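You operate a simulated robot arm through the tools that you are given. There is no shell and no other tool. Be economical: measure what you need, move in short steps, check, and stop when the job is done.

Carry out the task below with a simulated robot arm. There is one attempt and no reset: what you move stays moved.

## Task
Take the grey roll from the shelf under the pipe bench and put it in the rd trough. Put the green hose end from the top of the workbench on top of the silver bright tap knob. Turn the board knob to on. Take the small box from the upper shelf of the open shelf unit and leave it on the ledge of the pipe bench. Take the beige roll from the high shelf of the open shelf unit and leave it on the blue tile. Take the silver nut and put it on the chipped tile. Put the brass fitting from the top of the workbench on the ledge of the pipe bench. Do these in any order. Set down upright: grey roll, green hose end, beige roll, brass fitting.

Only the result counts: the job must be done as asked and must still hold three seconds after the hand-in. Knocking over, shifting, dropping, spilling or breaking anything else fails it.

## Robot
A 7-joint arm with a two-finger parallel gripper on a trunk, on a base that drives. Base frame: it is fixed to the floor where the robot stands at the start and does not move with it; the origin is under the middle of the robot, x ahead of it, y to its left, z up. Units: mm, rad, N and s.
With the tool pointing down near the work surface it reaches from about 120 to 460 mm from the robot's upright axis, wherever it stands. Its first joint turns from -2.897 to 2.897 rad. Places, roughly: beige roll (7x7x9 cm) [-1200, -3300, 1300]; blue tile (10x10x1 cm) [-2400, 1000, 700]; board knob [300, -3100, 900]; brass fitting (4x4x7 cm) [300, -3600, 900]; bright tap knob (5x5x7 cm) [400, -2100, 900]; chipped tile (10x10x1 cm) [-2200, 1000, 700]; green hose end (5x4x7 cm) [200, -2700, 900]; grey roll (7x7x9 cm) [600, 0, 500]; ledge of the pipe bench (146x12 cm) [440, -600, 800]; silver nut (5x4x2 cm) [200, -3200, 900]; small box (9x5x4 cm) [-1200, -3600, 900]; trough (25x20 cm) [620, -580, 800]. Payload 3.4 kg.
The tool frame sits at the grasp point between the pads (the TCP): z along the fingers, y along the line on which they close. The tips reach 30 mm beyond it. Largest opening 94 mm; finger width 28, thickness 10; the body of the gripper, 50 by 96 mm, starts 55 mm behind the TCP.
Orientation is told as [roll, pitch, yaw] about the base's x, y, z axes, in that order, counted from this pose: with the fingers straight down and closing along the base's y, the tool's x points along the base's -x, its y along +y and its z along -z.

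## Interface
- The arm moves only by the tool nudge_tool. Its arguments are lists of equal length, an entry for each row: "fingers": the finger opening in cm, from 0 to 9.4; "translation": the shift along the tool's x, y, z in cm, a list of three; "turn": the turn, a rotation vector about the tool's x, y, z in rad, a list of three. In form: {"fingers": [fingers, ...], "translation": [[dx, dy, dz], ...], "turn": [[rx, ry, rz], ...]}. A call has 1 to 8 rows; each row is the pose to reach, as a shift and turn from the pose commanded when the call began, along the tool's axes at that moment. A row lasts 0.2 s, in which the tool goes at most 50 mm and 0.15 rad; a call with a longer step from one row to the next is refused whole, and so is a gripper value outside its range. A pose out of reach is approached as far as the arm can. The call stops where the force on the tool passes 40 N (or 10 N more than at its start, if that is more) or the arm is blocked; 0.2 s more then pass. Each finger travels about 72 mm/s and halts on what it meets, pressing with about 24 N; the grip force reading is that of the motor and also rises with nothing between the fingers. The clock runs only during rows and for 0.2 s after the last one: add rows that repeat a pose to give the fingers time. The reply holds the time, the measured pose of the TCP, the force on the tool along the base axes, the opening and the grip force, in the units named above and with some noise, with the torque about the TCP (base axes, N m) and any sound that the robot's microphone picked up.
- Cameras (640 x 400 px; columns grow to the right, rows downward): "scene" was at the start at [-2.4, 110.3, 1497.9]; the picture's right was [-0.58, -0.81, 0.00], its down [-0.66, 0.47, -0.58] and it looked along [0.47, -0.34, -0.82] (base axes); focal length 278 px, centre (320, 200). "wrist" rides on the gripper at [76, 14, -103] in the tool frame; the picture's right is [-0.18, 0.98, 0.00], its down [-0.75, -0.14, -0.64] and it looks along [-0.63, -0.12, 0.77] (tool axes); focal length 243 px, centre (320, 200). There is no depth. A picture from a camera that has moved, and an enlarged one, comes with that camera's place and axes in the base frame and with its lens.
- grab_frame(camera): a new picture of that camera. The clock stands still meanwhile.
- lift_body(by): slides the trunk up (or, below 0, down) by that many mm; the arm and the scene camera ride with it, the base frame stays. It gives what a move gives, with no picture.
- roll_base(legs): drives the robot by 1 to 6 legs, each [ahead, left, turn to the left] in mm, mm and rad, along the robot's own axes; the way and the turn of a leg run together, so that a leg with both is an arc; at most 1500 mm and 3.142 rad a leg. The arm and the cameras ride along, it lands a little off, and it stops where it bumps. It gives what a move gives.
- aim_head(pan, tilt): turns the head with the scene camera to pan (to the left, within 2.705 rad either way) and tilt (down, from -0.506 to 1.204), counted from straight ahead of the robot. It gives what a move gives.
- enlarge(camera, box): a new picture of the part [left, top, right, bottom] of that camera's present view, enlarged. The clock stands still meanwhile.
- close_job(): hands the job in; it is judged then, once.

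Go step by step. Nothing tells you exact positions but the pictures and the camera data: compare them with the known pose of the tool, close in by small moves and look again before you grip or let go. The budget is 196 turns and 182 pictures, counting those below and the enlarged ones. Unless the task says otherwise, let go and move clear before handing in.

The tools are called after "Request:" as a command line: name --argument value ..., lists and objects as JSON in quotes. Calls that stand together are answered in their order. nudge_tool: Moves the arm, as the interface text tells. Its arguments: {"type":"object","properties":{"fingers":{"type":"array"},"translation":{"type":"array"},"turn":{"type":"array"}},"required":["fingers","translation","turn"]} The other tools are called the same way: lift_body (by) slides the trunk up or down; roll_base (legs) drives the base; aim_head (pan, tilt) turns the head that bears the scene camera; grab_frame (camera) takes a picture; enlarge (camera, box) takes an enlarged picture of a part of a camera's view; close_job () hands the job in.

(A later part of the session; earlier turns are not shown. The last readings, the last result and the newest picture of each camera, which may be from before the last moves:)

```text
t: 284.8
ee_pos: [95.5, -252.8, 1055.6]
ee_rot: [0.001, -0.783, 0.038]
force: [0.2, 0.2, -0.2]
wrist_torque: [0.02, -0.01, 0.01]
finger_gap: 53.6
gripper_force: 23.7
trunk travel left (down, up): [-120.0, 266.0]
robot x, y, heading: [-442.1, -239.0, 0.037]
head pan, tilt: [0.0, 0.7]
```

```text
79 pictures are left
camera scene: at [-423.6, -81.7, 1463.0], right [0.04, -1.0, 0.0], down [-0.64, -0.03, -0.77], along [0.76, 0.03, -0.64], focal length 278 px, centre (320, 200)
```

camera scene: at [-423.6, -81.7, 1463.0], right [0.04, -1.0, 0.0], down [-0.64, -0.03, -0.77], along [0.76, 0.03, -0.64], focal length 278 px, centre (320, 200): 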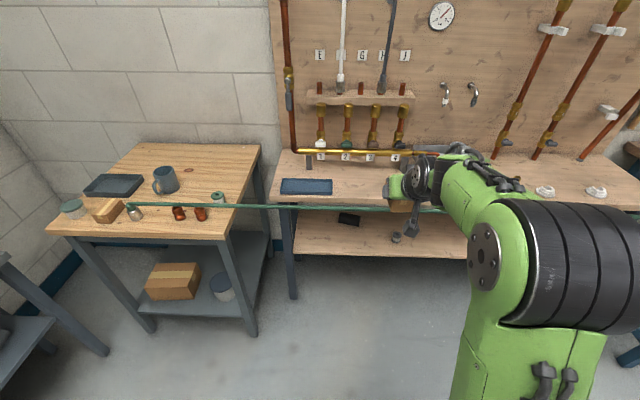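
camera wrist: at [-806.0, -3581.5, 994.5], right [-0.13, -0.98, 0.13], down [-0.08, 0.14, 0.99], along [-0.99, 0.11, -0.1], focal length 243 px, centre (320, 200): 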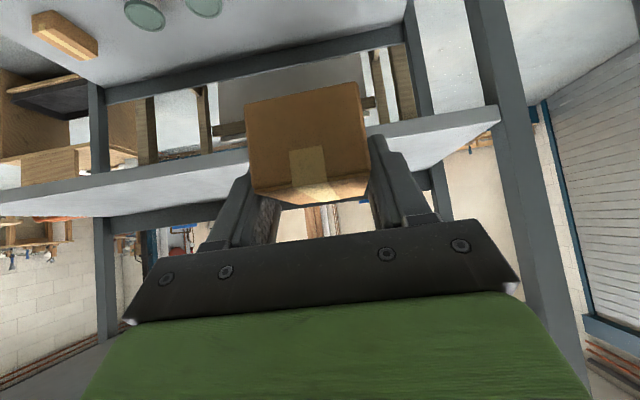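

Turn to square up and drive forward over the ledge, then look.

Request:
roll_base --legs '[[0, 0, -0.038], [326, 0, 0]]'

Request:
lift_body --by -120

Request:
grab_frame --camera "scene"

Request:
grab_frame --camera "wrist"

```text
t: 287.3
ee_pos: [421.1, -267.9, 1054.9]
ee_rot: [0.001, -0.784, 0.006]
force: [0.7, -0.5, -0.1]
wrist_torque: [0.02, 0.02, 0.01]
finger_gap: 53.9
gripper_force: 23.9
trunk travel left (down, up): [-120.0, 266.0]
robot x, y, heading: [-111.9, -235.3, 0.01]
head pan, tilt: [0.0, 0.7]
```

```text
t: 288.8
ee_pos: [421.2, -269.5, 935.9]
ee_rot: [0.001, -0.786, 0.008]
force: [0.5, -0.9, -1.1]
wrist_torque: [0.0, 0.02, 0.0]
finger_gap: 53.4
gripper_force: 24.2
trunk travel left (down, up): [0.0, 386.0]
robot x, y, heading: [-120.3, -232.1, 0.006]
head pan, tilt: [0.0, 0.7]
```

```text
78 pictures are left
camera scene: at [-92.8, -81.4, 1343.3], right [0.01, -1.0, 0.0], down [-0.64, 0.0, -0.76], along [0.76, 0.0, -0.64], focal length 278 px, centre (320, 200)
```

scene: 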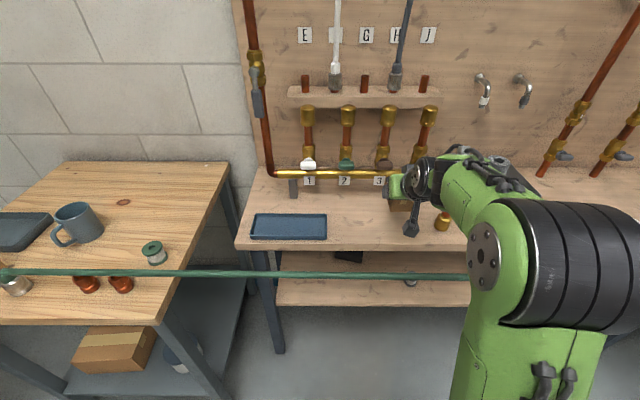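

```text
77 pictures are left
camera wrist: at [296.0, -255.5, 955.6], right [0.12, 0.98, 0.13], down [0.08, -0.14, 0.99], along [0.99, -0.11, -0.1], focal length 243 px, centre (320, 200)
```

wrist: 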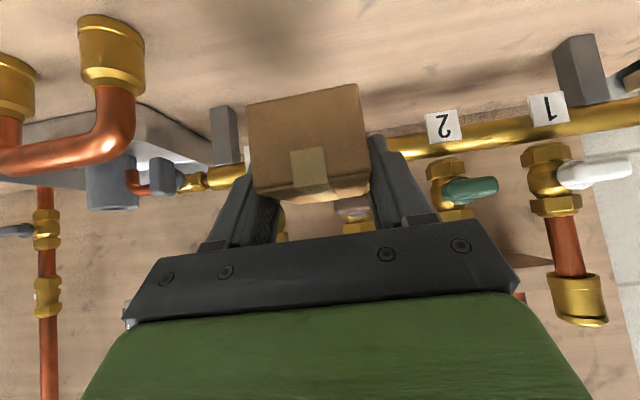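

Spot is free between tray and copper U. Lower the box to near the surface.

Request:
nudge_tool --fingers '[4.4, 4.4, 4.4, 4.4]' --translation '[[2, 0, 2], [4, 0, 4], [5.4, 0, 5.4], [6, 0, 6]]' --turn '[[0, 0, 0], [0, 0, 0], [0, 0, 0], [0, 0, 0]]'

Request:
grab_frame --camera "scene"

```text
t: 289.8
ee_pos: [419.7, -268.4, 850.7]
ee_rot: [0.0, -0.784, 0.008]
force: [0.1, -0.8, -1.3]
wrist_torque: [0.0, -0.02, -0.01]
finger_gap: 53.3
gripper_force: 24.4
trunk travel left (down, up): [0.0, 386.0]
robot x, y, heading: [-114.2, -235.7, 0.005]
head pan, tilt: [0.0, 0.7]
```

```text
76 pictures are left
camera scene: at [-92.6, -81.4, 1343.4], right [0.01, -1.0, 0.0], down [-0.64, 0.0, -0.76], along [0.76, 0.0, -0.64], focal length 278 px, centre (320, 200)
```

scene: 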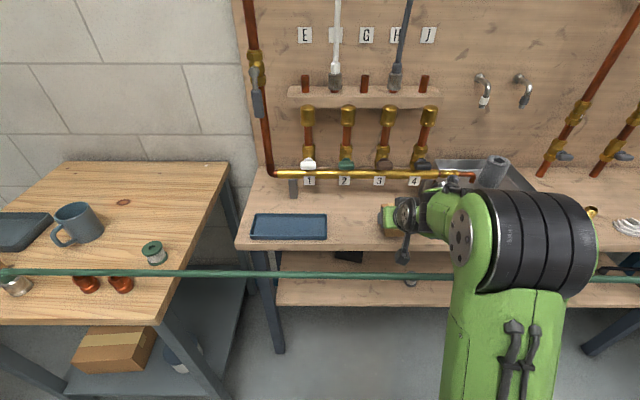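

Check clearance between hand/wrist and hose.

Request:
enlarge --camera "scene" --box '[350, 180, 510, 290]'

```text
3.64 times, centred on (430, 235) of scene
camera zoom: at [-92.6, -81.4, 1343.4], right [0.01, -1.0, 0.0], down [-0.64, 0.0, -0.76], along [0.76, 0.0, -0.64], focal length 1010 px, centre (-80, 73)
```

zoom: 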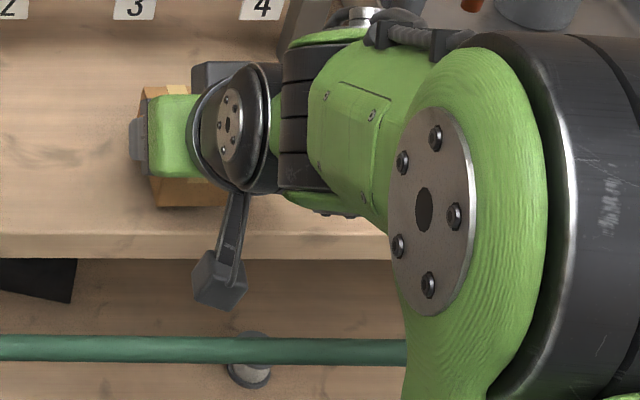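

Hose is below/in front of the camera with some clearance. Final descent in small steps to contact.

Request:
nudge_tool --fingers '[4.4, 4.4, 4.4, 4.4, 4.4]' --translation '[[0.2, 0, 0.2], [0.4, 0, 0.4], [0.5, 0, 0.5], [0.6, 0, 0.6], [0.7, 0, 0.7]]' --turn '[[0, 0, 0], [0, 0, 0], [0, 0, 0], [0, 0, 0], [0, 0, 0]]'

```text
t: 291.0
ee_pos: [421.2, -268.7, 842.2]
ee_rot: [-0.001, -0.783, 0.004]
force: [-0.6, -1.1, 0.0]
wrist_torque: [0.01, 0.04, -0.01]
finger_gap: 53.7
gripper_force: 24.2
trunk travel left (down, up): [0.0, 386.0]
robot x, y, heading: [-113.7, -231.9, 0.01]
head pan, tilt: [0.0, 0.7]
```

Request:
nudge_tool --fingers '[4.4, 4.4, 4.4, 4.4]' --translation '[[0.1, 0, 0.1], [0.2, 0, 0.2], [0.3, 0, 0.3], [0.4, 0, 0.4]]' --turn '[[0, 0, 0], [0, 0, 0], [0, 0, 0], [0, 0, 0]]'

Request:
enlarge --camera "wrist" --box '[200, 60, 440, 210]'

```text
t: 292.0
ee_pos: [421.7, -268.8, 836.7]
ee_rot: [0.001, -0.787, 0.006]
force: [0.2, -0.5, 2.7]
wrist_torque: [0.1, -0.15, -0.02]
finger_gap: 53.8
gripper_force: 24.0
trunk travel left (down, up): [0.0, 386.0]
robot x, y, heading: [-113.3, -233.3, 0.005]
head pan, tilt: [0.0, 0.7]
```

```text
2.67 times, centred on (320, 135) of wrist
camera zoom: at [296.1, -255.5, 855.8], right [0.12, 0.98, 0.13], down [0.08, -0.14, 0.99], along [0.99, -0.11, -0.1], focal length 647 px, centre (320, 373)
```

zoom: 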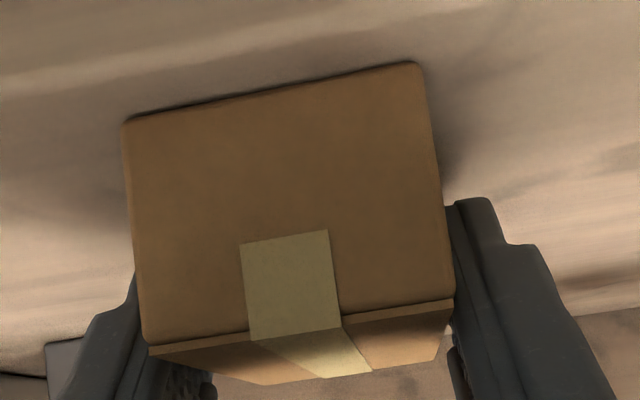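

Box touches the ledge. Release and retreat.

Request:
nudge_tool --fingers '[5.5, 6.5, 7.2, 7.2, 7.2, 7.2, 7.2, 7.2]' --translation '[[0, 0, 0], [0, 0, 0], [0, 0, 0], [0, 0, -3], [0, 0, -7], [0, 0, -11], [0, 0, -15], [-2, 0, -17]]' --turn '[[0, 0, 0], [0, 0, 0], [0, 0, 0], [0, 0, 0], [0, 0, 0], [0, 0, 0], [0, 0, 0], [0, 0, 0]]'

Request:
grab_frame --camera "wrist"

Request:
grab_frame --camera "scene"

```text
t: 293.8
ee_pos: [313.6, -270.0, 970.1]
ee_rot: [0.0, -0.784, 0.008]
force: [-0.2, 0.6, 0.2]
wrist_torque: [0.01, 0.02, 0.02]
finger_gap: 72.3
gripper_force: 0.0
trunk travel left (down, up): [0.0, 386.0]
robot x, y, heading: [-116.5, -232.1, 0.008]
head pan, tilt: [0.0, 0.7]
```

```text
73 pictures are left
camera wrist: at [189.1, -256.9, 988.8], right [0.12, 0.98, 0.13], down [0.08, -0.14, 0.99], along [0.99, -0.11, -0.1], focal length 243 px, centre (320, 200)
```

wrist: 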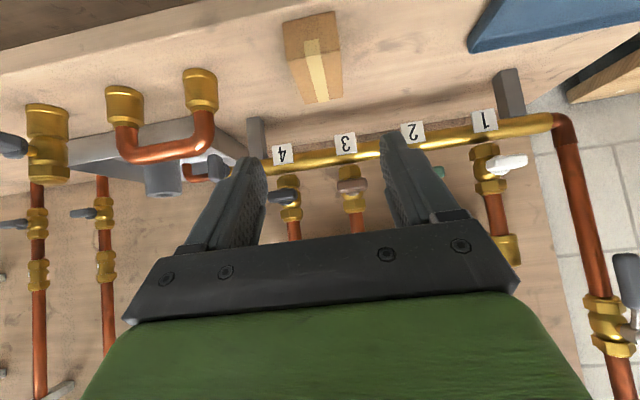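

```text
72 pictures are left
camera scene: at [-93.0, -81.4, 1343.4], right [0.01, -1.0, 0.0], down [-0.64, 0.0, -0.76], along [0.76, 0.0, -0.64], focal length 278 px, centre (320, 200)
```

scene: 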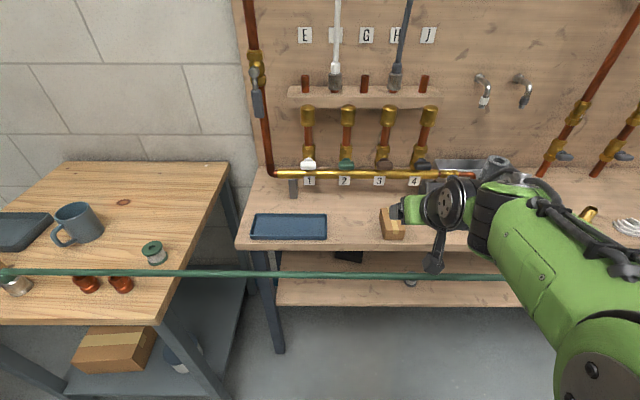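

Box is on the ledge. Next the silver nut: back out, put the tool vertical, and drive to the workbench.

Request:
roll_base --legs '[[-340, 0, 0]]'

Request:
lift_body --by 175

Request:
nudge_tool --fingers '[7.5, 7.5, 7.5, 7.5, 7.5, 7.5]' --translation '[[0, 0, 0.5], [0, 0, 1], [0, 0, 1.5], [0, 0, 2], [0, 0, 2], [0, 0, 2]]' --turn '[[0, 0.131, 0], [0, 0.262, 0], [0, 0.393, 0], [0, 0.524, 0], [0, 0.655, 0], [0, 0.784, 0]]'

Request:
roll_base --legs '[[0, -1500, 0], [0, -1420, 0]]'

Request:
aim_head --pan 0.0 --tilt 0.85

Request:
grab_frame --camera "scene"

```text
t: 296.1
ee_pos: [-27.4, -274.0, 970.1]
ee_rot: [0.0, -0.783, 0.001]
force: [-0.2, 0.2, 0.1]
wrist_torque: [0.01, 0.03, 0.0]
finger_gap: 71.7
gripper_force: 0.0
trunk travel left (down, up): [0.0, 386.0]
robot x, y, heading: [-456.6, -234.4, -0.001]
head pan, tilt: [0.0, 0.7]
```

```text
t: 298.0
ee_pos: [-25.5, -274.2, 1143.4]
ee_rot: [0.001, -0.784, -0.001]
force: [0.0, -0.7, -0.4]
wrist_torque: [-0.02, 0.01, 0.0]
finger_gap: 72.2
gripper_force: 0.1
trunk travel left (down, up): [-175.0, 211.0]
robot x, y, heading: [-457.8, -234.9, 0.001]
head pan, tilt: [0.0, 0.7]
```

```text
t: 299.4
ee_pos: [-12.3, -274.1, 1129.4]
ee_rot: [0.001, 0.004, -0.001]
force: [-1.0, 0.7, 0.8]
wrist_torque: [0.02, 0.0, 0.03]
finger_gap: 75.1
gripper_force: 0.1
trunk travel left (down, up): [-175.0, 211.0]
robot x, y, heading: [-456.8, -234.3, 0.001]
head pan, tilt: [0.0, 0.7]
```

```text
t: 313.5
ee_pos: [10.1, -3196.7, 1131.4]
ee_rot: [0.001, 0.0, -0.005]
force: [0.9, -0.4, 0.2]
wrist_torque: [0.04, 0.04, 0.0]
finger_gap: 74.8
gripper_force: 0.1
trunk travel left (down, up): [-175.0, 211.0]
robot x, y, heading: [-432.8, -3152.7, -0.006]
head pan, tilt: [0.0, 0.7]
```

```text
t: 314.2
ee_pos: [8.8, -3195.6, 1130.3]
ee_rot: [0.0, -0.001, -0.005]
force: [-0.1, -0.8, 1.0]
wrist_torque: [0.0, -0.03, -0.02]
finger_gap: 75.1
gripper_force: 0.2
trunk travel left (down, up): [-175.0, 211.0]
robot x, y, heading: [-434.5, -3155.4, -0.0]
head pan, tilt: [0.0, 0.85]
```

```text
71 pictures are left
camera scene: at [-416.5, -3003.1, 1505.8], right [0.0, -1.0, 0.0], down [-0.75, 0.0, -0.66], along [0.66, 0.0, -0.75], focal length 278 px, centre (320, 200)
```

scene: 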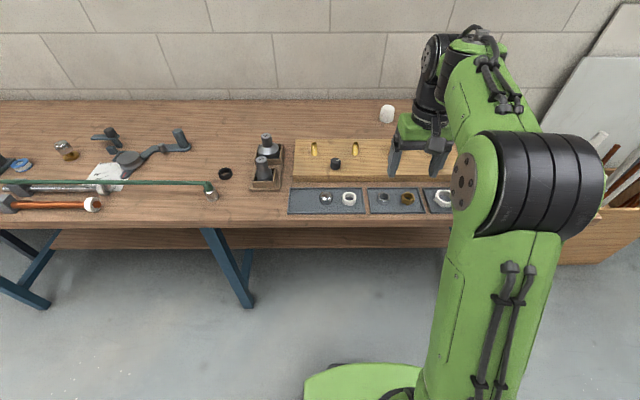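

Drive forward to bring the tool above the nut (≈(155,-3203)).

Request:
roll_base --legs '[[210, 0, 0]]'

Request:
nudge_tool --fingers '[7.5, 7.5, 7.5]' --translation '[[3, -0.3, 3], [6, -0.6, 6], [6.5, -0.7, 9]]' --turn '[[0, 0, 0], [0, 0, 0], [0, 0, 0]]'

Request:
grab_frame --camera "wrist"

Request:
enlarge --camera "scene" --box '[330, 180, 490, 280]'

```text
t: 315.9
ee_pos: [221.8, -3198.6, 1129.1]
ee_rot: [-0.001, 0.002, -0.006]
force: [0.4, -0.1, -0.3]
wrist_torque: [0.0, 0.02, 0.05]
finger_gap: 74.9
gripper_force: 0.1
trunk travel left (down, up): [-175.0, 211.0]
robot x, y, heading: [-222.8, -3154.2, -0.002]
head pan, tilt: [0.0, 0.85]
```

```text
t: 316.7
ee_pos: [157.1, -3205.4, 1039.1]
ee_rot: [0.0, -0.002, -0.006]
force: [0.1, -0.8, -0.2]
wrist_torque: [0.0, 0.01, 0.01]
finger_gap: 75.1
gripper_force: 0.1
trunk travel left (down, up): [-175.0, 211.0]
robot x, y, heading: [-218.2, -3158.8, -0.006]
head pan, tilt: [0.0, 0.85]
```

```text
70 pictures are left
camera wrist: at [82.3, -3189.8, 1140.6], right [0.19, 0.98, 0.0], down [0.75, -0.14, 0.64], along [0.63, -0.12, -0.77], focal length 243 px, centre (320, 200)
```

wrist: 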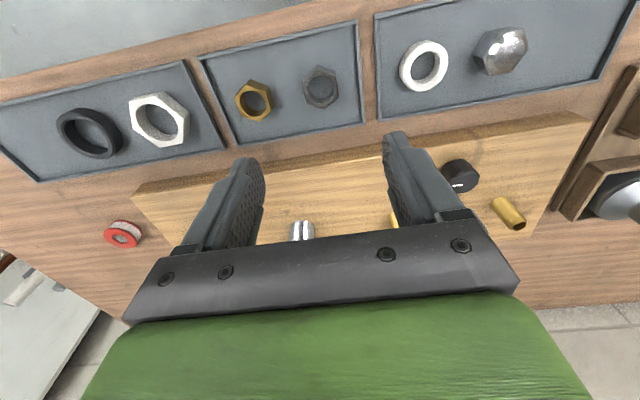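

```text
4.00 times, centred on (410, 230) of scene
camera zoom: at [-202.7, -3004.3, 1505.8], right [-0.01, -1.0, 0.0], down [-0.75, 0.0, -0.66], along [0.66, 0.0, -0.75], focal length 1111 px, centre (-40, 80)
```

zoom: 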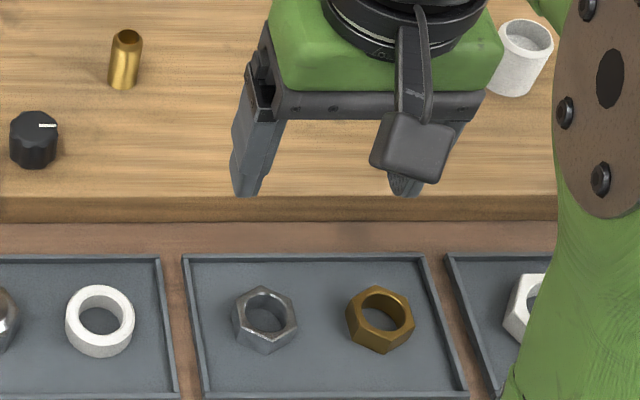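

Silver hex nut at about (150,-3200), flats facing left/right. Position above it with 5.8 cm opening and descend partway.

Request:
nudge_tool --fingers '[5.8, 5.8, 5.8, 5.8]' --translation '[[0.6, 0.4, 3], [0.6, 0.4, 6], [0.6, 0.4, 9], [0.6, 0.4, 10.5]]' --turn '[[0, 0, 0], [0, 0, 0], [0, 0, 0], [0, 0, 0]]'

Request:
grab_frame --camera "wrist"

Request:
enlarge --camera "scene" --box '[350, 190, 470, 290]'

```text
t: 317.7
ee_pos: [150.6, -3200.1, 934.1]
ee_rot: [0.0, 0.0, -0.006]
force: [0.2, 0.6, 0.5]
wrist_torque: [0.04, -0.02, 0.01]
finger_gap: 58.2
gripper_force: 0.1
trunk travel left (down, up): [-175.0, 211.0]
robot x, y, heading: [-224.3, -3160.1, -0.005]
head pan, tilt: [0.0, 0.85]
```

```text
68 pictures are left
camera wrist: at [75.2, -3185.1, 1036.4], right [0.19, 0.98, 0.0], down [0.75, -0.14, 0.64], along [0.63, -0.12, -0.77], focal length 243 px, centre (320, 200)
```

wrist: 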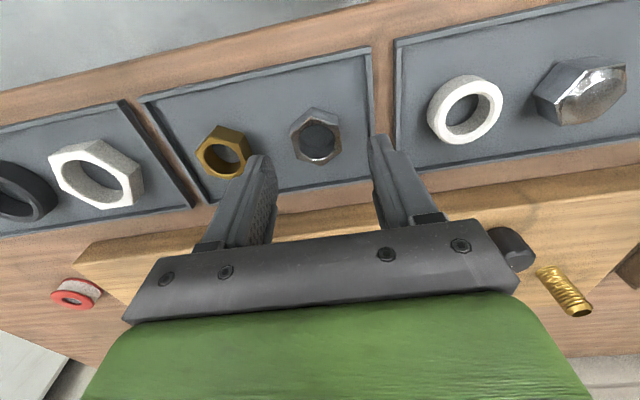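

```text
4.00 times, centred on (410, 240) of scene
camera zoom: at [-203.4, -3004.2, 1505.8], right [-0.01, -1.0, 0.0], down [-0.75, 0.0, -0.66], along [0.66, 0.0, -0.75], focal length 1111 px, centre (-40, 40)
```

zoom: 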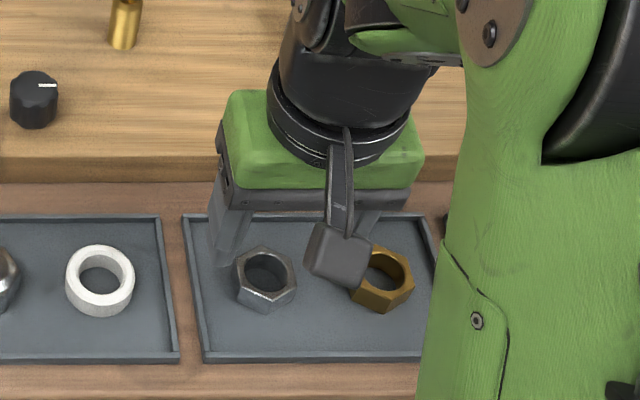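

Aligned. Descend to grasp height and close.

Request:
nudge_tool --fingers '[5.8, 5.8, 5.8, 4.5, 3.5, 3.5, 3.5]' --translation '[[0, -0.2, 1.5], [0, -0.2, 3], [0, -0.2, 3.5], [0, -0.2, 3.5], [0, -0.2, 3.5], [0, -0.2, 3.5], [0, -0.2, 3.5]]' --turn '[[0, 0, 0], [0, 0, 0], [0, 0, 0], [0, 0, 0], [0, 0, 0], [0, 0, 0], [0, 0, 0]]'

Request:
grab_frame --camera "wrist"

```text
t: 319.3
ee_pos: [149.8, -3202.8, 899.6]
ee_rot: [-0.001, 0.0, -0.006]
force: [-0.4, -0.3, -1.4]
wrist_torque: [-0.02, -0.02, -0.04]
finger_gap: 36.0
gripper_force: 1.1
trunk travel left (down, up): [-175.0, 211.0]
robot x, y, heading: [-224.6, -3156.0, -0.01]
head pan, tilt: [0.0, 0.85]
```

```text
66 pictures are left
camera wrist: at [75.8, -3188.3, 1001.8], right [0.19, 0.98, 0.0], down [0.75, -0.14, 0.64], along [0.63, -0.12, -0.77], focal length 243 px, centre (320, 200)
```

wrist: 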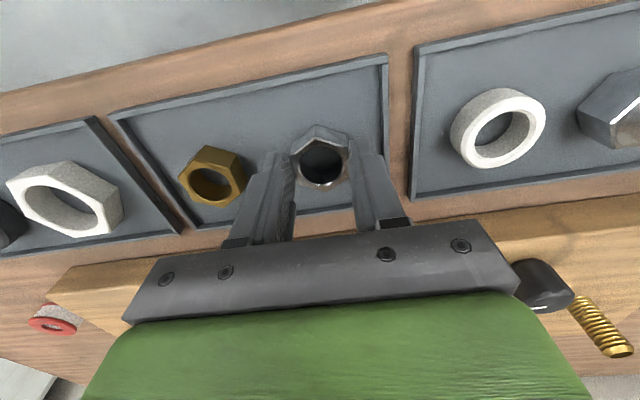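

Fingers just reached the nut; close firmly.

Request:
nudge_tool --fingers '[2, 2, 2]' --translation '[[0, 0, 0], [0, 0, 0], [0, 0, 0]]' --turn '[[0, 0, 0], [0, 0, 0], [0, 0, 0]]'

Request:
enlarge --camera "wrist" --box '[220, 90, 420, 215]'

```text
t: 320.1
ee_pos: [151.7, -3202.9, 900.1]
ee_rot: [0.0, 0.0, -0.006]
force: [0.5, 0.6, 0.2]
wrist_torque: [0.0, 0.02, 0.01]
finger_gap: 35.2
gripper_force: 23.9
trunk travel left (down, up): [-175.0, 211.0]
robot x, y, heading: [-219.6, -3160.8, -0.006]
head pan, tilt: [0.0, 0.85]
```

```text
3.20 times, centred on (320, 152) of wrist
camera zoom: at [75.8, -3188.3, 1001.8], right [0.19, 0.98, 0.0], down [0.75, -0.14, 0.64], along [0.63, -0.12, -0.77], focal length 776 px, centre (320, 352)
```

zoom: 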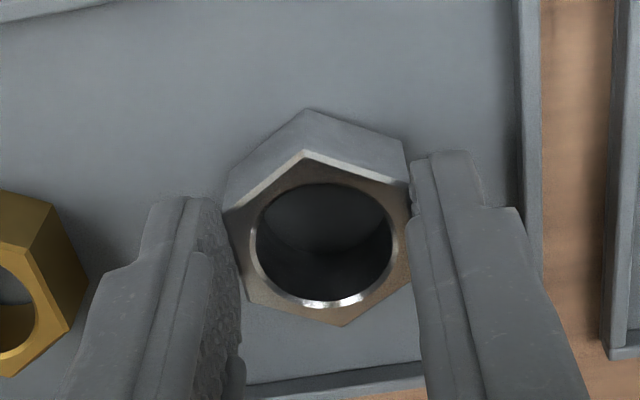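

Nut held. Lift, back off, and travel to the tile table.

Request:
lift_body --by 150

Request:
roll_base --legs '[[-260, 0, 0], [0, 1500, 0], [0, 1500, 0], [0, 420, 0], [-1500, 0, 0], [-280, 0, 1.57]]'

Request:
aim_head --pan 0.1 --tilt 0.7

Request:
grab_frame --camera "scene"

```text
t: 321.8
ee_pos: [151.0, -3203.0, 1050.0]
ee_rot: [-0.001, 0.001, -0.006]
force: [0.4, -0.5, -0.7]
wrist_torque: [-0.01, 0.0, -0.01]
finger_gap: 35.3
gripper_force: 23.6
trunk travel left (down, up): [-325.0, 61.0]
robot x, y, heading: [-220.6, -3157.0, -0.006]
head pan, tilt: [0.0, 0.85]
```

```text
t: 350.5
ee_pos: [-1994.8, 502.4, 1047.7]
ee_rot: [-0.001, 0.0, 1.525]
force: [-0.6, 0.2, -0.3]
wrist_torque: [-0.02, 0.0, -0.01]
finger_gap: 35.4
gripper_force: 24.0
trunk travel left (down, up): [-325.0, 61.0]
robot x, y, heading: [-2056.4, 133.3, 1.52]
head pan, tilt: [0.0, 0.85]
cut short: leg 6
```

```text
t: 351.2
ee_pos: [-1995.1, 501.9, 1049.0]
ee_rot: [0.0, 0.0, 1.523]
force: [0.3, -0.3, -0.5]
wrist_torque: [0.02, 0.02, -0.01]
finger_gap: 35.1
gripper_force: 24.1
trunk travel left (down, up): [-325.0, 61.0]
robot x, y, heading: [-2059.7, 132.4, 1.526]
head pan, tilt: [0.099, 0.7]
```

```text
64 pictures are left
camera scene: at [-2216.9, 165.5, 1667.7], right [1.0, 0.05, 0.0], down [0.03, -0.64, -0.76], along [-0.04, 0.76, -0.64], focal length 278 px, centre (320, 200)
```

scene: 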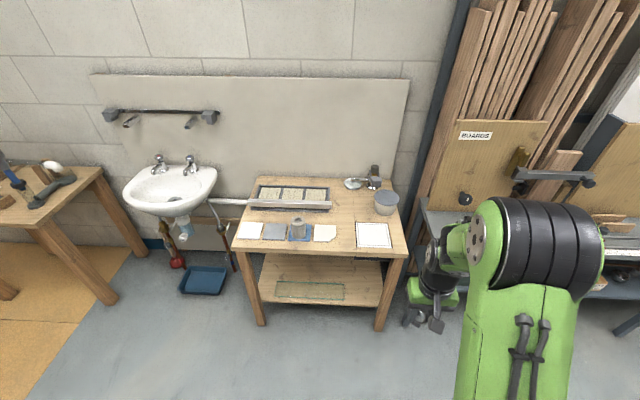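

The last leg was cut short (something was close). Let me look behind for what I bumped.

Request:
aim_head --pan 2.6 --tilt 0.8

Request:
grab_frame --camera "scene"

Request:
aim_head --pan -2.4 --tilt 0.8

Request:
grab_frame --camera "scene"

```text
t: 353.5
ee_pos: [-1993.7, 502.7, 1049.6]
ee_rot: [-0.001, -0.001, 1.524]
force: [0.6, -0.4, -0.4]
wrist_torque: [0.04, -0.03, 0.0]
finger_gap: 35.4
gripper_force: 24.0
trunk travel left (down, up): [-325.0, 61.0]
robot x, y, heading: [-2057.6, 137.2, 1.526]
head pan, tilt: [2.601, 0.799]
```

```text
63 pictures are left
camera scene: at [-2257.4, 13.6, 1659.5], right [-0.83, 0.56, 0.0], down [0.4, 0.6, -0.7], along [-0.39, -0.58, -0.72], focal length 278 px, centre (320, 200)
```

scene: 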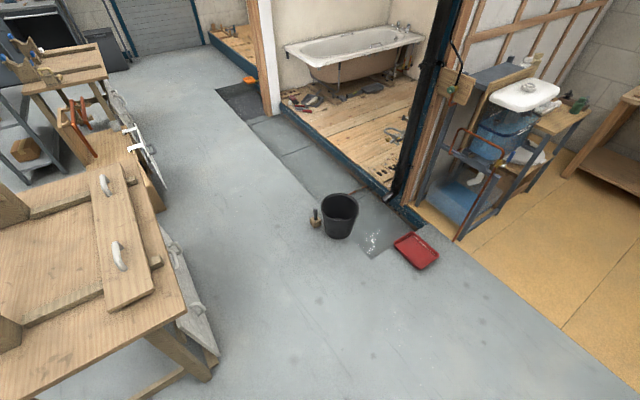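

```text
t: 357.4
ee_pos: [-1994.5, 500.8, 1049.4]
ee_rot: [-0.001, -0.001, 1.524]
force: [0.2, 0.4, -1.2]
wrist_torque: [-0.01, 0.01, 0.01]
finger_gap: 35.3
gripper_force: 24.3
trunk travel left (down, up): [-325.0, 61.0]
robot x, y, heading: [-2057.1, 134.2, 1.523]
head pan, tilt: [-2.4, 0.799]
```

```text
62 pictures are left
camera scene: at [-2160.9, 18.7, 1659.5], right [-0.77, -0.64, 0.0], down [-0.46, 0.55, -0.7], along [0.45, -0.54, -0.72], focal length 278 px, centre (320, 200)
```

scene: 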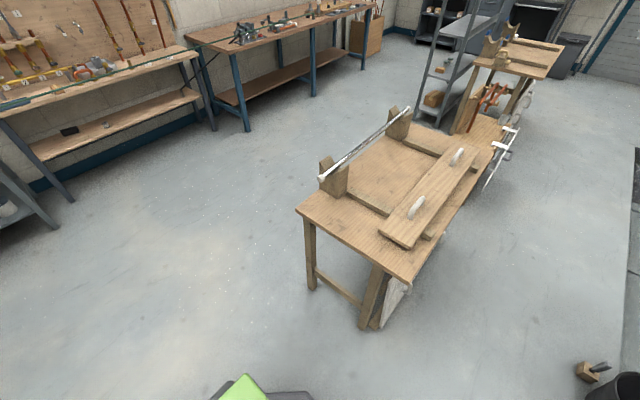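

Nothing appears disturbed. Straighten the heading and move to the chipped tile.

Request:
roll_base --legs '[[0, 0, 0.046], [0, 226, 0], [440, 0, 0]]'

Request:
aim_head --pan 0.0 --tilt 0.95

Request:
grab_frame --camera "scene"

Request:
grab_frame --camera "wrist"

```text
t: 361.8
ee_pos: [-2239.7, 947.7, 1048.6]
ee_rot: [0.0, 0.001, 1.574]
force: [0.2, -0.2, -1.1]
wrist_torque: [-0.01, 0.01, 0.01]
finger_gap: 35.4
gripper_force: 24.0
trunk travel left (down, up): [-325.0, 61.0]
robot x, y, heading: [-2281.0, 574.3, 1.575]
head pan, tilt: [-2.4, 0.799]
```

```text
t: 364.0
ee_pos: [-2239.4, 946.0, 1048.4]
ee_rot: [-0.002, 0.0, 1.575]
force: [-1.1, 0.4, -0.2]
wrist_torque: [0.01, -0.02, -0.02]
finger_gap: 35.4
gripper_force: 23.8
trunk travel left (down, up): [-325.0, 61.0]
robot x, y, heading: [-2283.5, 572.6, 1.576]
head pan, tilt: [0.0, 0.949]
```

```text
61 pictures are left
camera scene: at [-2436.1, 586.7, 1648.0], right [1.0, 0.0, 0.0], down [0.0, -0.81, -0.58], along [0.0, 0.58, -0.81], focal length 278 px, centre (320, 200)
```

scene: 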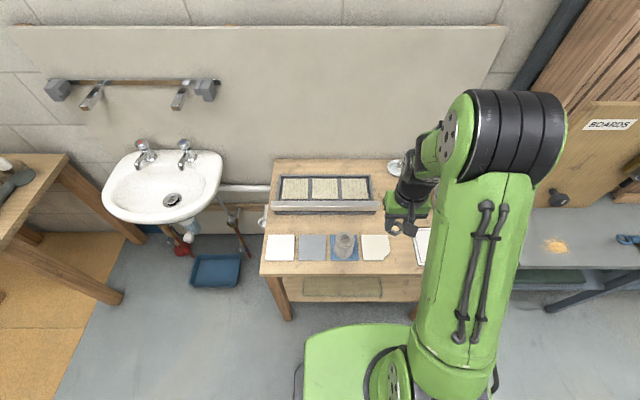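

```text
60 pictures are left
camera wrist: at [-2252.5, 869.2, 1151.5], right [-0.98, 0.18, 0.0], down [0.14, 0.75, 0.64], along [0.12, 0.63, -0.77], focal length 243 px, centre (320, 200)
```

wrist: 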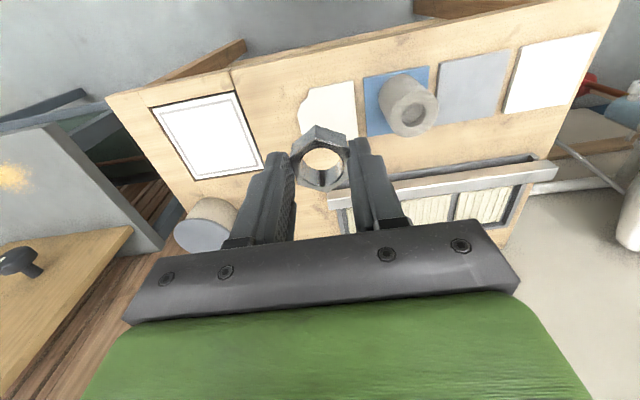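

Chipped tile center ≈ (-2240,1021). Move over it and lower.

Request:
roll_base --legs '[[40, 0, 0]]'

Request:
nudge_tool --fingers '[2, 2]' --translation '[[-3.5, 0, 0], [-3.5, 0, 0]]' --turn '[[0, 0, 0], [0, 0, 0]]'

Request:
lift_body --by -230

Request:
grab_frame --camera "wrist"

Request:
grab_frame --camera "scene"

```text
t: 364.9
ee_pos: [-2239.9, 986.5, 1048.4]
ee_rot: [0.002, 0.002, 1.575]
force: [0.0, 1.1, -1.6]
wrist_torque: [-0.1, 0.03, 0.04]
finger_gap: 35.5
gripper_force: 24.5
trunk travel left (down, up): [-325.0, 61.0]
robot x, y, heading: [-2283.7, 610.9, 1.572]
head pan, tilt: [0.0, 0.949]
```

```text
t: 365.5
ee_pos: [-2239.6, 1020.0, 1049.8]
ee_rot: [-0.001, 0.0, 1.575]
force: [0.0, 0.4, -1.1]
wrist_torque: [-0.03, 0.01, 0.03]
finger_gap: 35.4
gripper_force: 23.6
trunk travel left (down, up): [-325.0, 61.0]
robot x, y, heading: [-2283.8, 611.3, 1.576]
head pan, tilt: [0.0, 0.949]
```

```text
t: 367.9
ee_pos: [-2239.4, 1019.7, 818.4]
ee_rot: [0.0, 0.0, 1.578]
force: [0.3, 0.0, -0.5]
wrist_torque: [0.0, -0.01, -0.01]
finger_gap: 35.4
gripper_force: 23.8
trunk travel left (down, up): [-95.0, 291.0]
robot x, y, heading: [-2288.9, 613.0, 1.57]
head pan, tilt: [0.0, 0.949]
```

```text
59 pictures are left
camera wrist: at [-2251.8, 943.1, 921.0], right [-0.98, 0.18, 0.0], down [0.14, 0.75, 0.64], along [0.12, 0.63, -0.77], focal length 243 px, centre (320, 200)
```

wrist: 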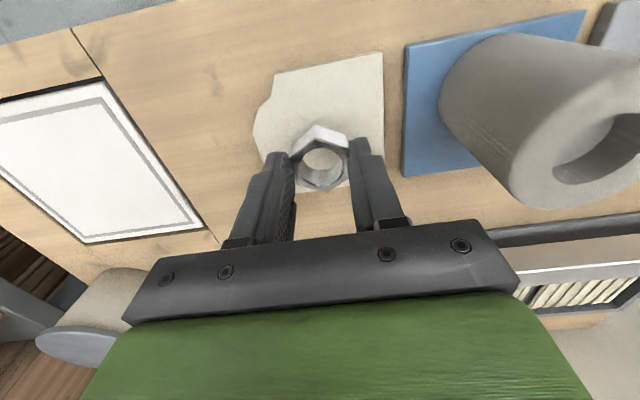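

```text
58 pictures are left
camera scene: at [-2436.3, 626.3, 1417.8], right [1.0, 0.0, 0.0], down [0.0, -0.81, -0.58], along [0.0, 0.58, -0.81], focal length 278 px, centre (320, 200)
```

scene: 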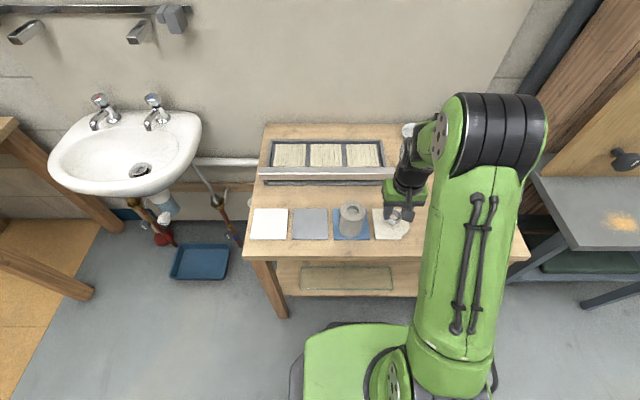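

Nut is above the chipped tile's middle. Lower to contact.

Request:
nudge_tool --fingers '[2, 2, 2, 2, 2, 2]' --translation '[[0, 0, 1.2], [0, 0, 2.2], [0, 0, 2.6], [0, 0, 2.9], [0, 0, 3.2], [0, 0, 3.5]]' --turn '[[0, 0, 0], [0, 0, 0], [0, 0, 0], [0, 0, 0], [0, 0, 0], [0, 0, 0]]'

```text
t: 369.3
ee_pos: [-2239.6, 1019.8, 783.1]
ee_rot: [-0.001, -0.001, 1.574]
force: [-1.2, 1.4, 15.2]
wrist_torque: [0.08, 0.03, 0.04]
finger_gap: 35.5
gripper_force: 23.9
trunk travel left (down, up): [-95.0, 291.0]
robot x, y, heading: [-2283.0, 611.6, 1.574]
head pan, tilt: [0.0, 0.949]
```

Contact on the tile; release and rise straight up.

Request:
nudge_tool --fingers '[2, 4, 5.2, 5.2, 5.2, 5.2, 5.2, 5.2]' --translation '[[0, 0, -0.1], [0, 0, -0.1], [0, 0, -0.1], [0, 0, -0.1], [0, 0, -3], [0, 0, -7], [0, 0, -11], [0, 0, -15]]' --turn '[[0, 0, 0], [0, 0, 0], [0, 0, 0], [0, 0, 0], [0, 0, 0], [0, 0, 0], [0, 0, 0], [0, 0, 0]]'

Request:
grab_frame --camera "wrist"

```text
t: 371.1
ee_pos: [-2238.9, 1019.2, 933.2]
ee_rot: [-0.001, 0.003, 1.574]
force: [-0.1, -0.2, 0.3]
wrist_torque: [0.0, 0.03, 0.01]
finger_gap: 52.2
gripper_force: 0.0
trunk travel left (down, up): [-95.0, 291.0]
robot x, y, heading: [-2280.7, 615.5, 1.577]
head pan, tilt: [0.0, 0.949]
```

```text
57 pictures are left
camera wrist: at [-2250.5, 942.9, 1035.7], right [-0.98, 0.18, 0.0], down [0.14, 0.75, 0.64], along [0.12, 0.63, -0.77], focal length 243 px, centre (320, 200)
```

wrist: 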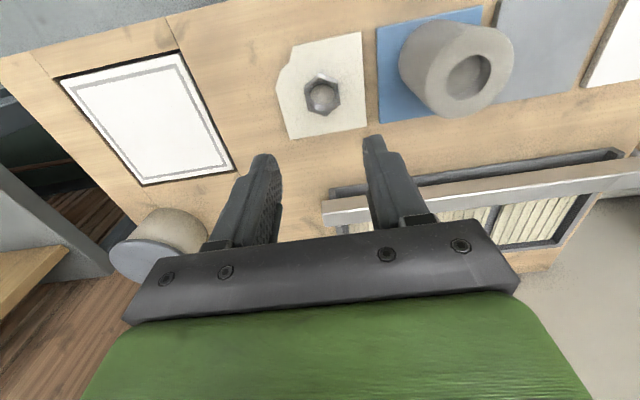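

Nut rests on the chipped tile. Last: the hose end. Drive back to the workbench.

Request:
lift_body --by 200

Request:
roll_base --legs '[[-330, 0, 0], [0, 0, -1.576], [1500, 0, 0], [330, 0, 0], [0, -1500, 0], [0, -1400, 0]]'

Request:
aim_head --pan 0.2 --tilt 0.8

Request:
grab_frame --camera "scene"

```text
t: 373.3
ee_pos: [-2239.4, 1020.3, 1133.7]
ee_rot: [0.002, 0.0, 1.573]
force: [0.0, 0.4, 0.5]
wrist_torque: [0.01, 0.01, 0.02]
finger_gap: 52.0
gripper_force: 0.1
trunk travel left (down, up): [-295.0, 91.0]
robot x, y, heading: [-2282.0, 610.0, 1.574]
head pan, tilt: [0.0, 0.949]
```

```text
t: 402.0
ee_pos: [-52.4, -2703.1, 1133.3]
ee_rot: [0.001, -0.001, -0.015]
force: [-0.2, 0.9, -0.5]
wrist_torque: [0.04, 0.04, 0.02]
finger_gap: 51.7
gripper_force: 0.1
trunk travel left (down, up): [-295.0, 91.0]
robot x, y, heading: [-455.8, -2649.4, -0.019]
head pan, tilt: [0.0, 0.949]
```

```text
t: 402.7
ee_pos: [-53.1, -2702.6, 1132.3]
ee_rot: [0.0, 0.001, -0.017]
force: [-0.7, -0.1, 0.5]
wrist_torque: [0.01, -0.04, 0.03]
finger_gap: 51.9
gripper_force: 0.0
trunk travel left (down, up): [-295.0, 91.0]
robot x, y, heading: [-458.2, -2648.3, -0.016]
head pan, tilt: [0.201, 0.799]
```

```text
56 pictures are left
camera scene: at [-437.7, -2482.0, 1629.0], right [0.18, -0.98, 0.0], down [-0.71, -0.13, -0.7], along [0.68, 0.13, -0.72], focal length 278 px, centre (320, 200)
```

scene: 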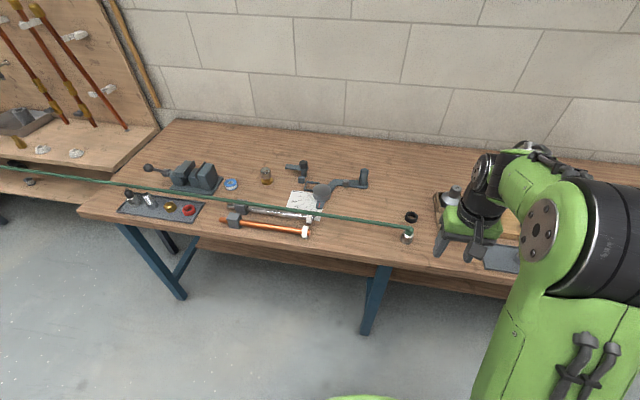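

Hose end ≈ (147,-2665). Drive near; rotate the hand 90° so the fingers close across the hose direction.

Request:
roll_base --legs '[[230, 25, 0.017]]'

Request:
nudge_tool --fingers '[7, 7, 7, 7, 7, 7, 7, 7]' --translation '[[0.5, 0, 0], [1, 0, 0], [1.5, 0, 0], [2, 0, 0], [2.5, 0, 0], [3, 0, 0], [3, 0, 0], [3, 0, 0]]' --turn '[[0, 0, -0.14], [0, 0, -0.28], [0, 0, -0.42], [0, 0, -0.56], [0, 0, -0.7], [0, 0, -0.84], [0, 0, -0.98], [0, 0, -1.12]]'

Request:
grab_frame --camera "wrist"

```text
t: 404.4
ee_pos: [177.3, -2670.8, 1132.6]
ee_rot: [0.001, 0.001, 0.002]
force: [-0.1, 0.3, -0.2]
wrist_torque: [0.01, 0.01, -0.02]
finger_gap: 52.0
gripper_force: 0.0
trunk travel left (down, up): [-295.0, 91.0]
robot x, y, heading: [-231.0, -2626.2, 0.003]
head pan, tilt: [0.201, 0.799]
```

```text
t: 406.2
ee_pos: [145.1, -2672.1, 1132.0]
ee_rot: [0.001, 0.0, 1.126]
force: [0.0, 0.3, -1.0]
wrist_torque: [-0.01, 0.0, 0.01]
finger_gap: 69.8
gripper_force: 0.1
trunk travel left (down, up): [-295.0, 91.0]
robot x, y, heading: [-231.8, -2628.2, 0.003]
head pan, tilt: [0.201, 0.799]
```

```text
55 pictures are left
camera wrist: at [101.9, -2734.5, 1234.8], right [-0.81, 0.59, 0.0], down [0.45, 0.62, 0.64], along [0.38, 0.52, -0.77], focal length 243 px, centre (320, 200)
```

wrist: 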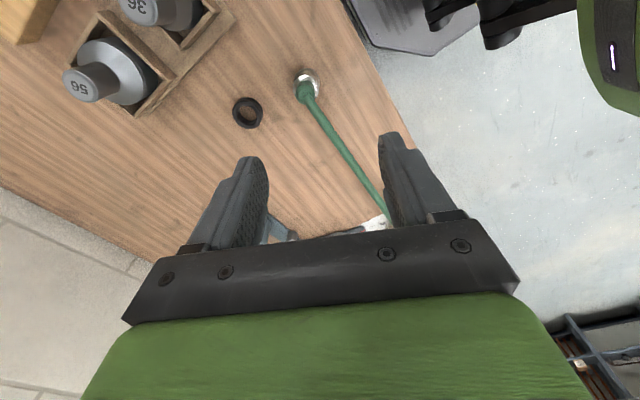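

Request:
nudge_tool --fingers '[7, 7, 7, 7]' --translation '[[0, 0, 1.5], [0, 0, 4], [0, 0, 7], [0, 0, 10]]' --turn '[[0, 0, -0.14], [0, 0, -0.28], [0, 0, -0.42], [0, 0, -0.445]]'

Request:
grab_frame --camera "wrist"

Request:
enlarge --camera "scene" --box '[300, 180, 480, 300]'

```text
t: 407.2
ee_pos: [147.6, -2672.2, 1031.7]
ee_rot: [0.0, 0.0, 1.571]
force: [0.1, 0.5, 0.4]
wrist_torque: [-0.01, 0.02, 0.03]
finger_gap: 70.0
gripper_force: 0.1
trunk travel left (down, up): [-295.0, 91.0]
robot x, y, heading: [-228.1, -2625.7, 0.005]
head pan, tilt: [0.201, 0.799]
```

```text
54 pictures are left
camera wrist: at [133.5, -2749.1, 1134.1], right [-0.98, 0.18, 0.0], down [0.14, 0.75, 0.64], along [0.12, 0.63, -0.77], focal length 243 px, centre (320, 200)
```

wrist: 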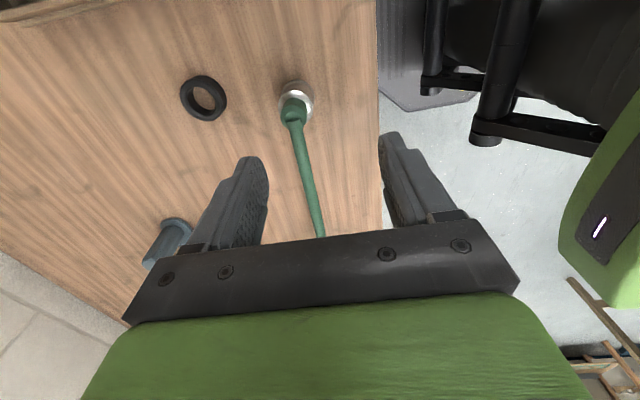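

```text
3.33 times, centred on (390, 240) of scene
camera zoom: at [-212.7, -2458.2, 1629.0], right [0.2, -0.98, 0.0], down [-0.7, -0.15, -0.7], along [0.68, 0.14, -0.72], focal length 926 px, centre (87, 67)
```

zoom: 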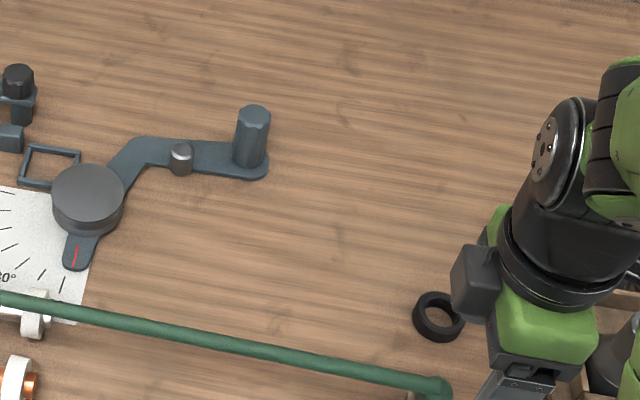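

Hose end ≈ (167,-2681). Align above and descend to z 965 to verify.

Request:
nudge_tool --fingers '[7, 7, 7]' --translation '[[0.5, -1.2, 2.5], [0.9, -1.9, 5], [0.9, -1.9, 6.7]]' --turn '[[0, 0, 0], [0, 0, 0], [0, 0, 0]]'

Request:
grab_frame --camera "wrist"

Request:
aim_head --pan 0.0 --tilt 1.0

Request:
enlarge --camera "scene" --box '[290, 160, 450, 270]'

```text
t: 408.0
ee_pos: [163.8, -2682.3, 965.9]
ee_rot: [0.0, -0.001, 1.569]
force: [0.4, 0.2, -0.1]
wrist_torque: [0.01, 0.01, -0.02]
finger_gap: 69.9
gripper_force: 0.0
trunk travel left (down, up): [-295.0, 91.0]
robot x, y, heading: [-233.9, -2624.3, 0.002]
head pan, tilt: [0.201, 0.799]
```

```text
52 pictures are left
camera wrist: at [151.5, -2758.4, 1068.2], right [-0.98, 0.19, 0.0], down [0.14, 0.75, 0.64], along [0.12, 0.63, -0.77], focal length 243 px, centre (320, 200)
```

wrist: 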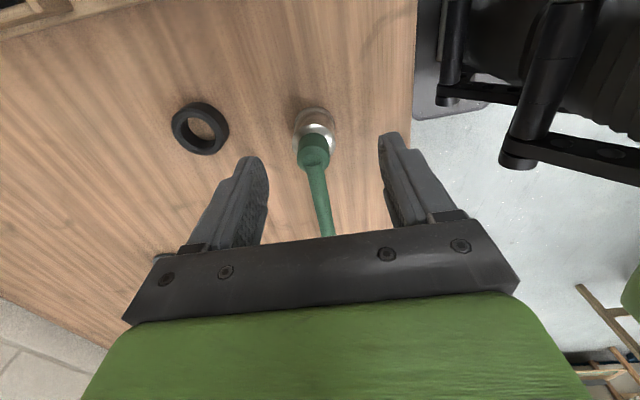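

```text
t: 408.8
ee_pos: [165.3, -2681.0, 966.7]
ee_rot: [0.0, 0.001, 1.568]
force: [-0.2, -0.1, -0.6]
wrist_torque: [0.02, -0.02, -0.01]
finger_gap: 69.9
gripper_force: 0.1
trunk travel left (down, up): [-295.0, 91.0]
robot x, y, heading: [-232.4, -2627.1, 0.004]
head pan, tilt: [0.0, 1.0]
```

```text
3.64 times, centred on (370, 215) of scene
camera zoom: at [-222.8, -2474.1, 1613.9], right [0.0, -1.0, 0.0], down [-0.84, 0.0, -0.54], along [0.54, 0.0, -0.84], focal length 1010 px, centre (138, 146)
```

zoom: 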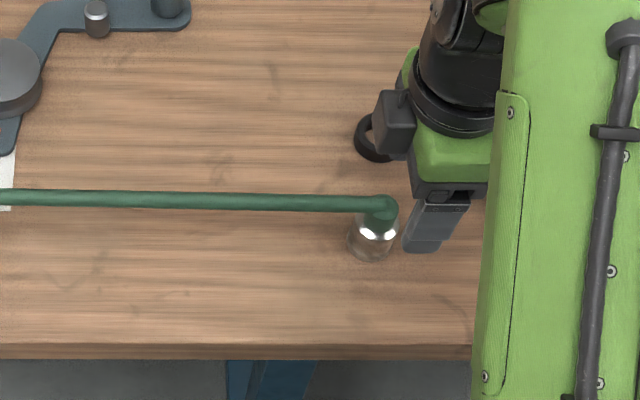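

Scene and wrist views agree on the end's base at about (168,-2669). Shift 12 mm toward +y, descend and close.

Request:
nudge_tool --fingers '[7, 7, 7, 7]' --translation '[[-1.2, -0.3, 0.5], [-1.2, -0.3, 3], [-1.2, -0.3, 5.5], [-1.2, -0.3, 6.6]]' --turn '[[0, 0, 0], [0, 0, 0], [0, 0, 0], [0, 0, 0]]'

Request:
grab_frame --camera "wrist"

Request:
enlarge --camera "scene" --box '[310, 160, 430, 245]'

```text
t: 409.8
ee_pos: [168.0, -2669.0, 900.4]
ee_rot: [0.001, -0.001, 1.569]
force: [-0.1, 0.3, 0.1]
wrist_torque: [0.01, -0.02, -0.02]
finger_gap: 70.2
gripper_force: 0.1
trunk travel left (down, up): [-295.0, 91.0]
robot x, y, heading: [-230.5, -2626.9, 0.002]
head pan, tilt: [0.0, 1.0]
```

```text
50 pictures are left
camera wrist: at [154.1, -2746.2, 1001.5], right [-0.98, 0.19, 0.0], down [0.14, 0.75, 0.64], along [0.12, 0.63, -0.77], focal length 243 px, centre (320, 200)
```

wrist: 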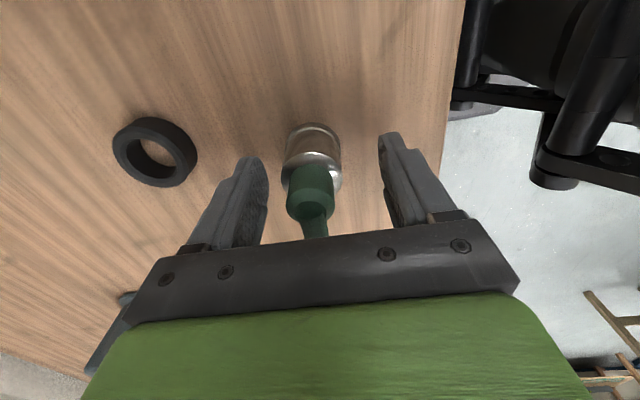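

```text
4.71 times, centred on (370, 202) of scene
camera zoom: at [-222.7, -2474.3, 1613.9], right [0.0, -1.0, 0.0], down [-0.84, 0.0, -0.54], along [0.54, 0.0, -0.84], focal length 1308 px, centre (85, 188)
```

zoom: 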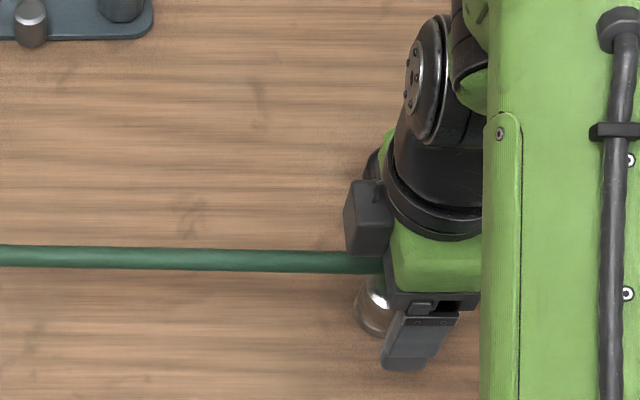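

The cylinder is between the fingers. Small correction and close.

Request:
nudge_tool --fingers '[7, 6, 4.5, 3, 3, 3]' --translation '[[-0.3, 0, 0.3], [-0.3, 0, 0.3], [-0.3, 0, 0.3], [-0.3, 0, 0.3], [-0.3, 0, 0.3], [-0.3, 0, 0.3]]' --turn '[[0, 0, 0], [0, 0, 0], [0, 0, 0], [0, 0, 0], [0, 0, 0], [0, 0, 0]]'

Request:
enlarge --camera "wrist" --box '[220, 90, 420, 240]'

```text
t: 411.2
ee_pos: [167.0, -2665.8, 897.3]
ee_rot: [0.001, -0.001, 1.567]
force: [-0.1, 0.6, 0.4]
wrist_torque: [-0.01, 0.0, -0.03]
finger_gap: 35.2
gripper_force: 24.0
trunk travel left (down, up): [-295.0, 91.0]
robot x, y, heading: [-230.6, -2626.5, 0.004]
head pan, tilt: [0.0, 1.0]
```

```text
2.67 times, centred on (320, 165) of wrist
camera zoom: at [154.6, -2742.5, 998.9], right [-0.98, 0.19, 0.0], down [0.14, 0.75, 0.64], along [0.12, 0.63, -0.77], focal length 647 px, centre (320, 293)
```

zoom: 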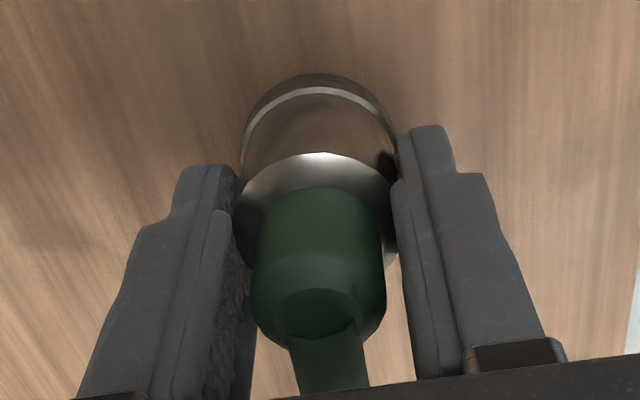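

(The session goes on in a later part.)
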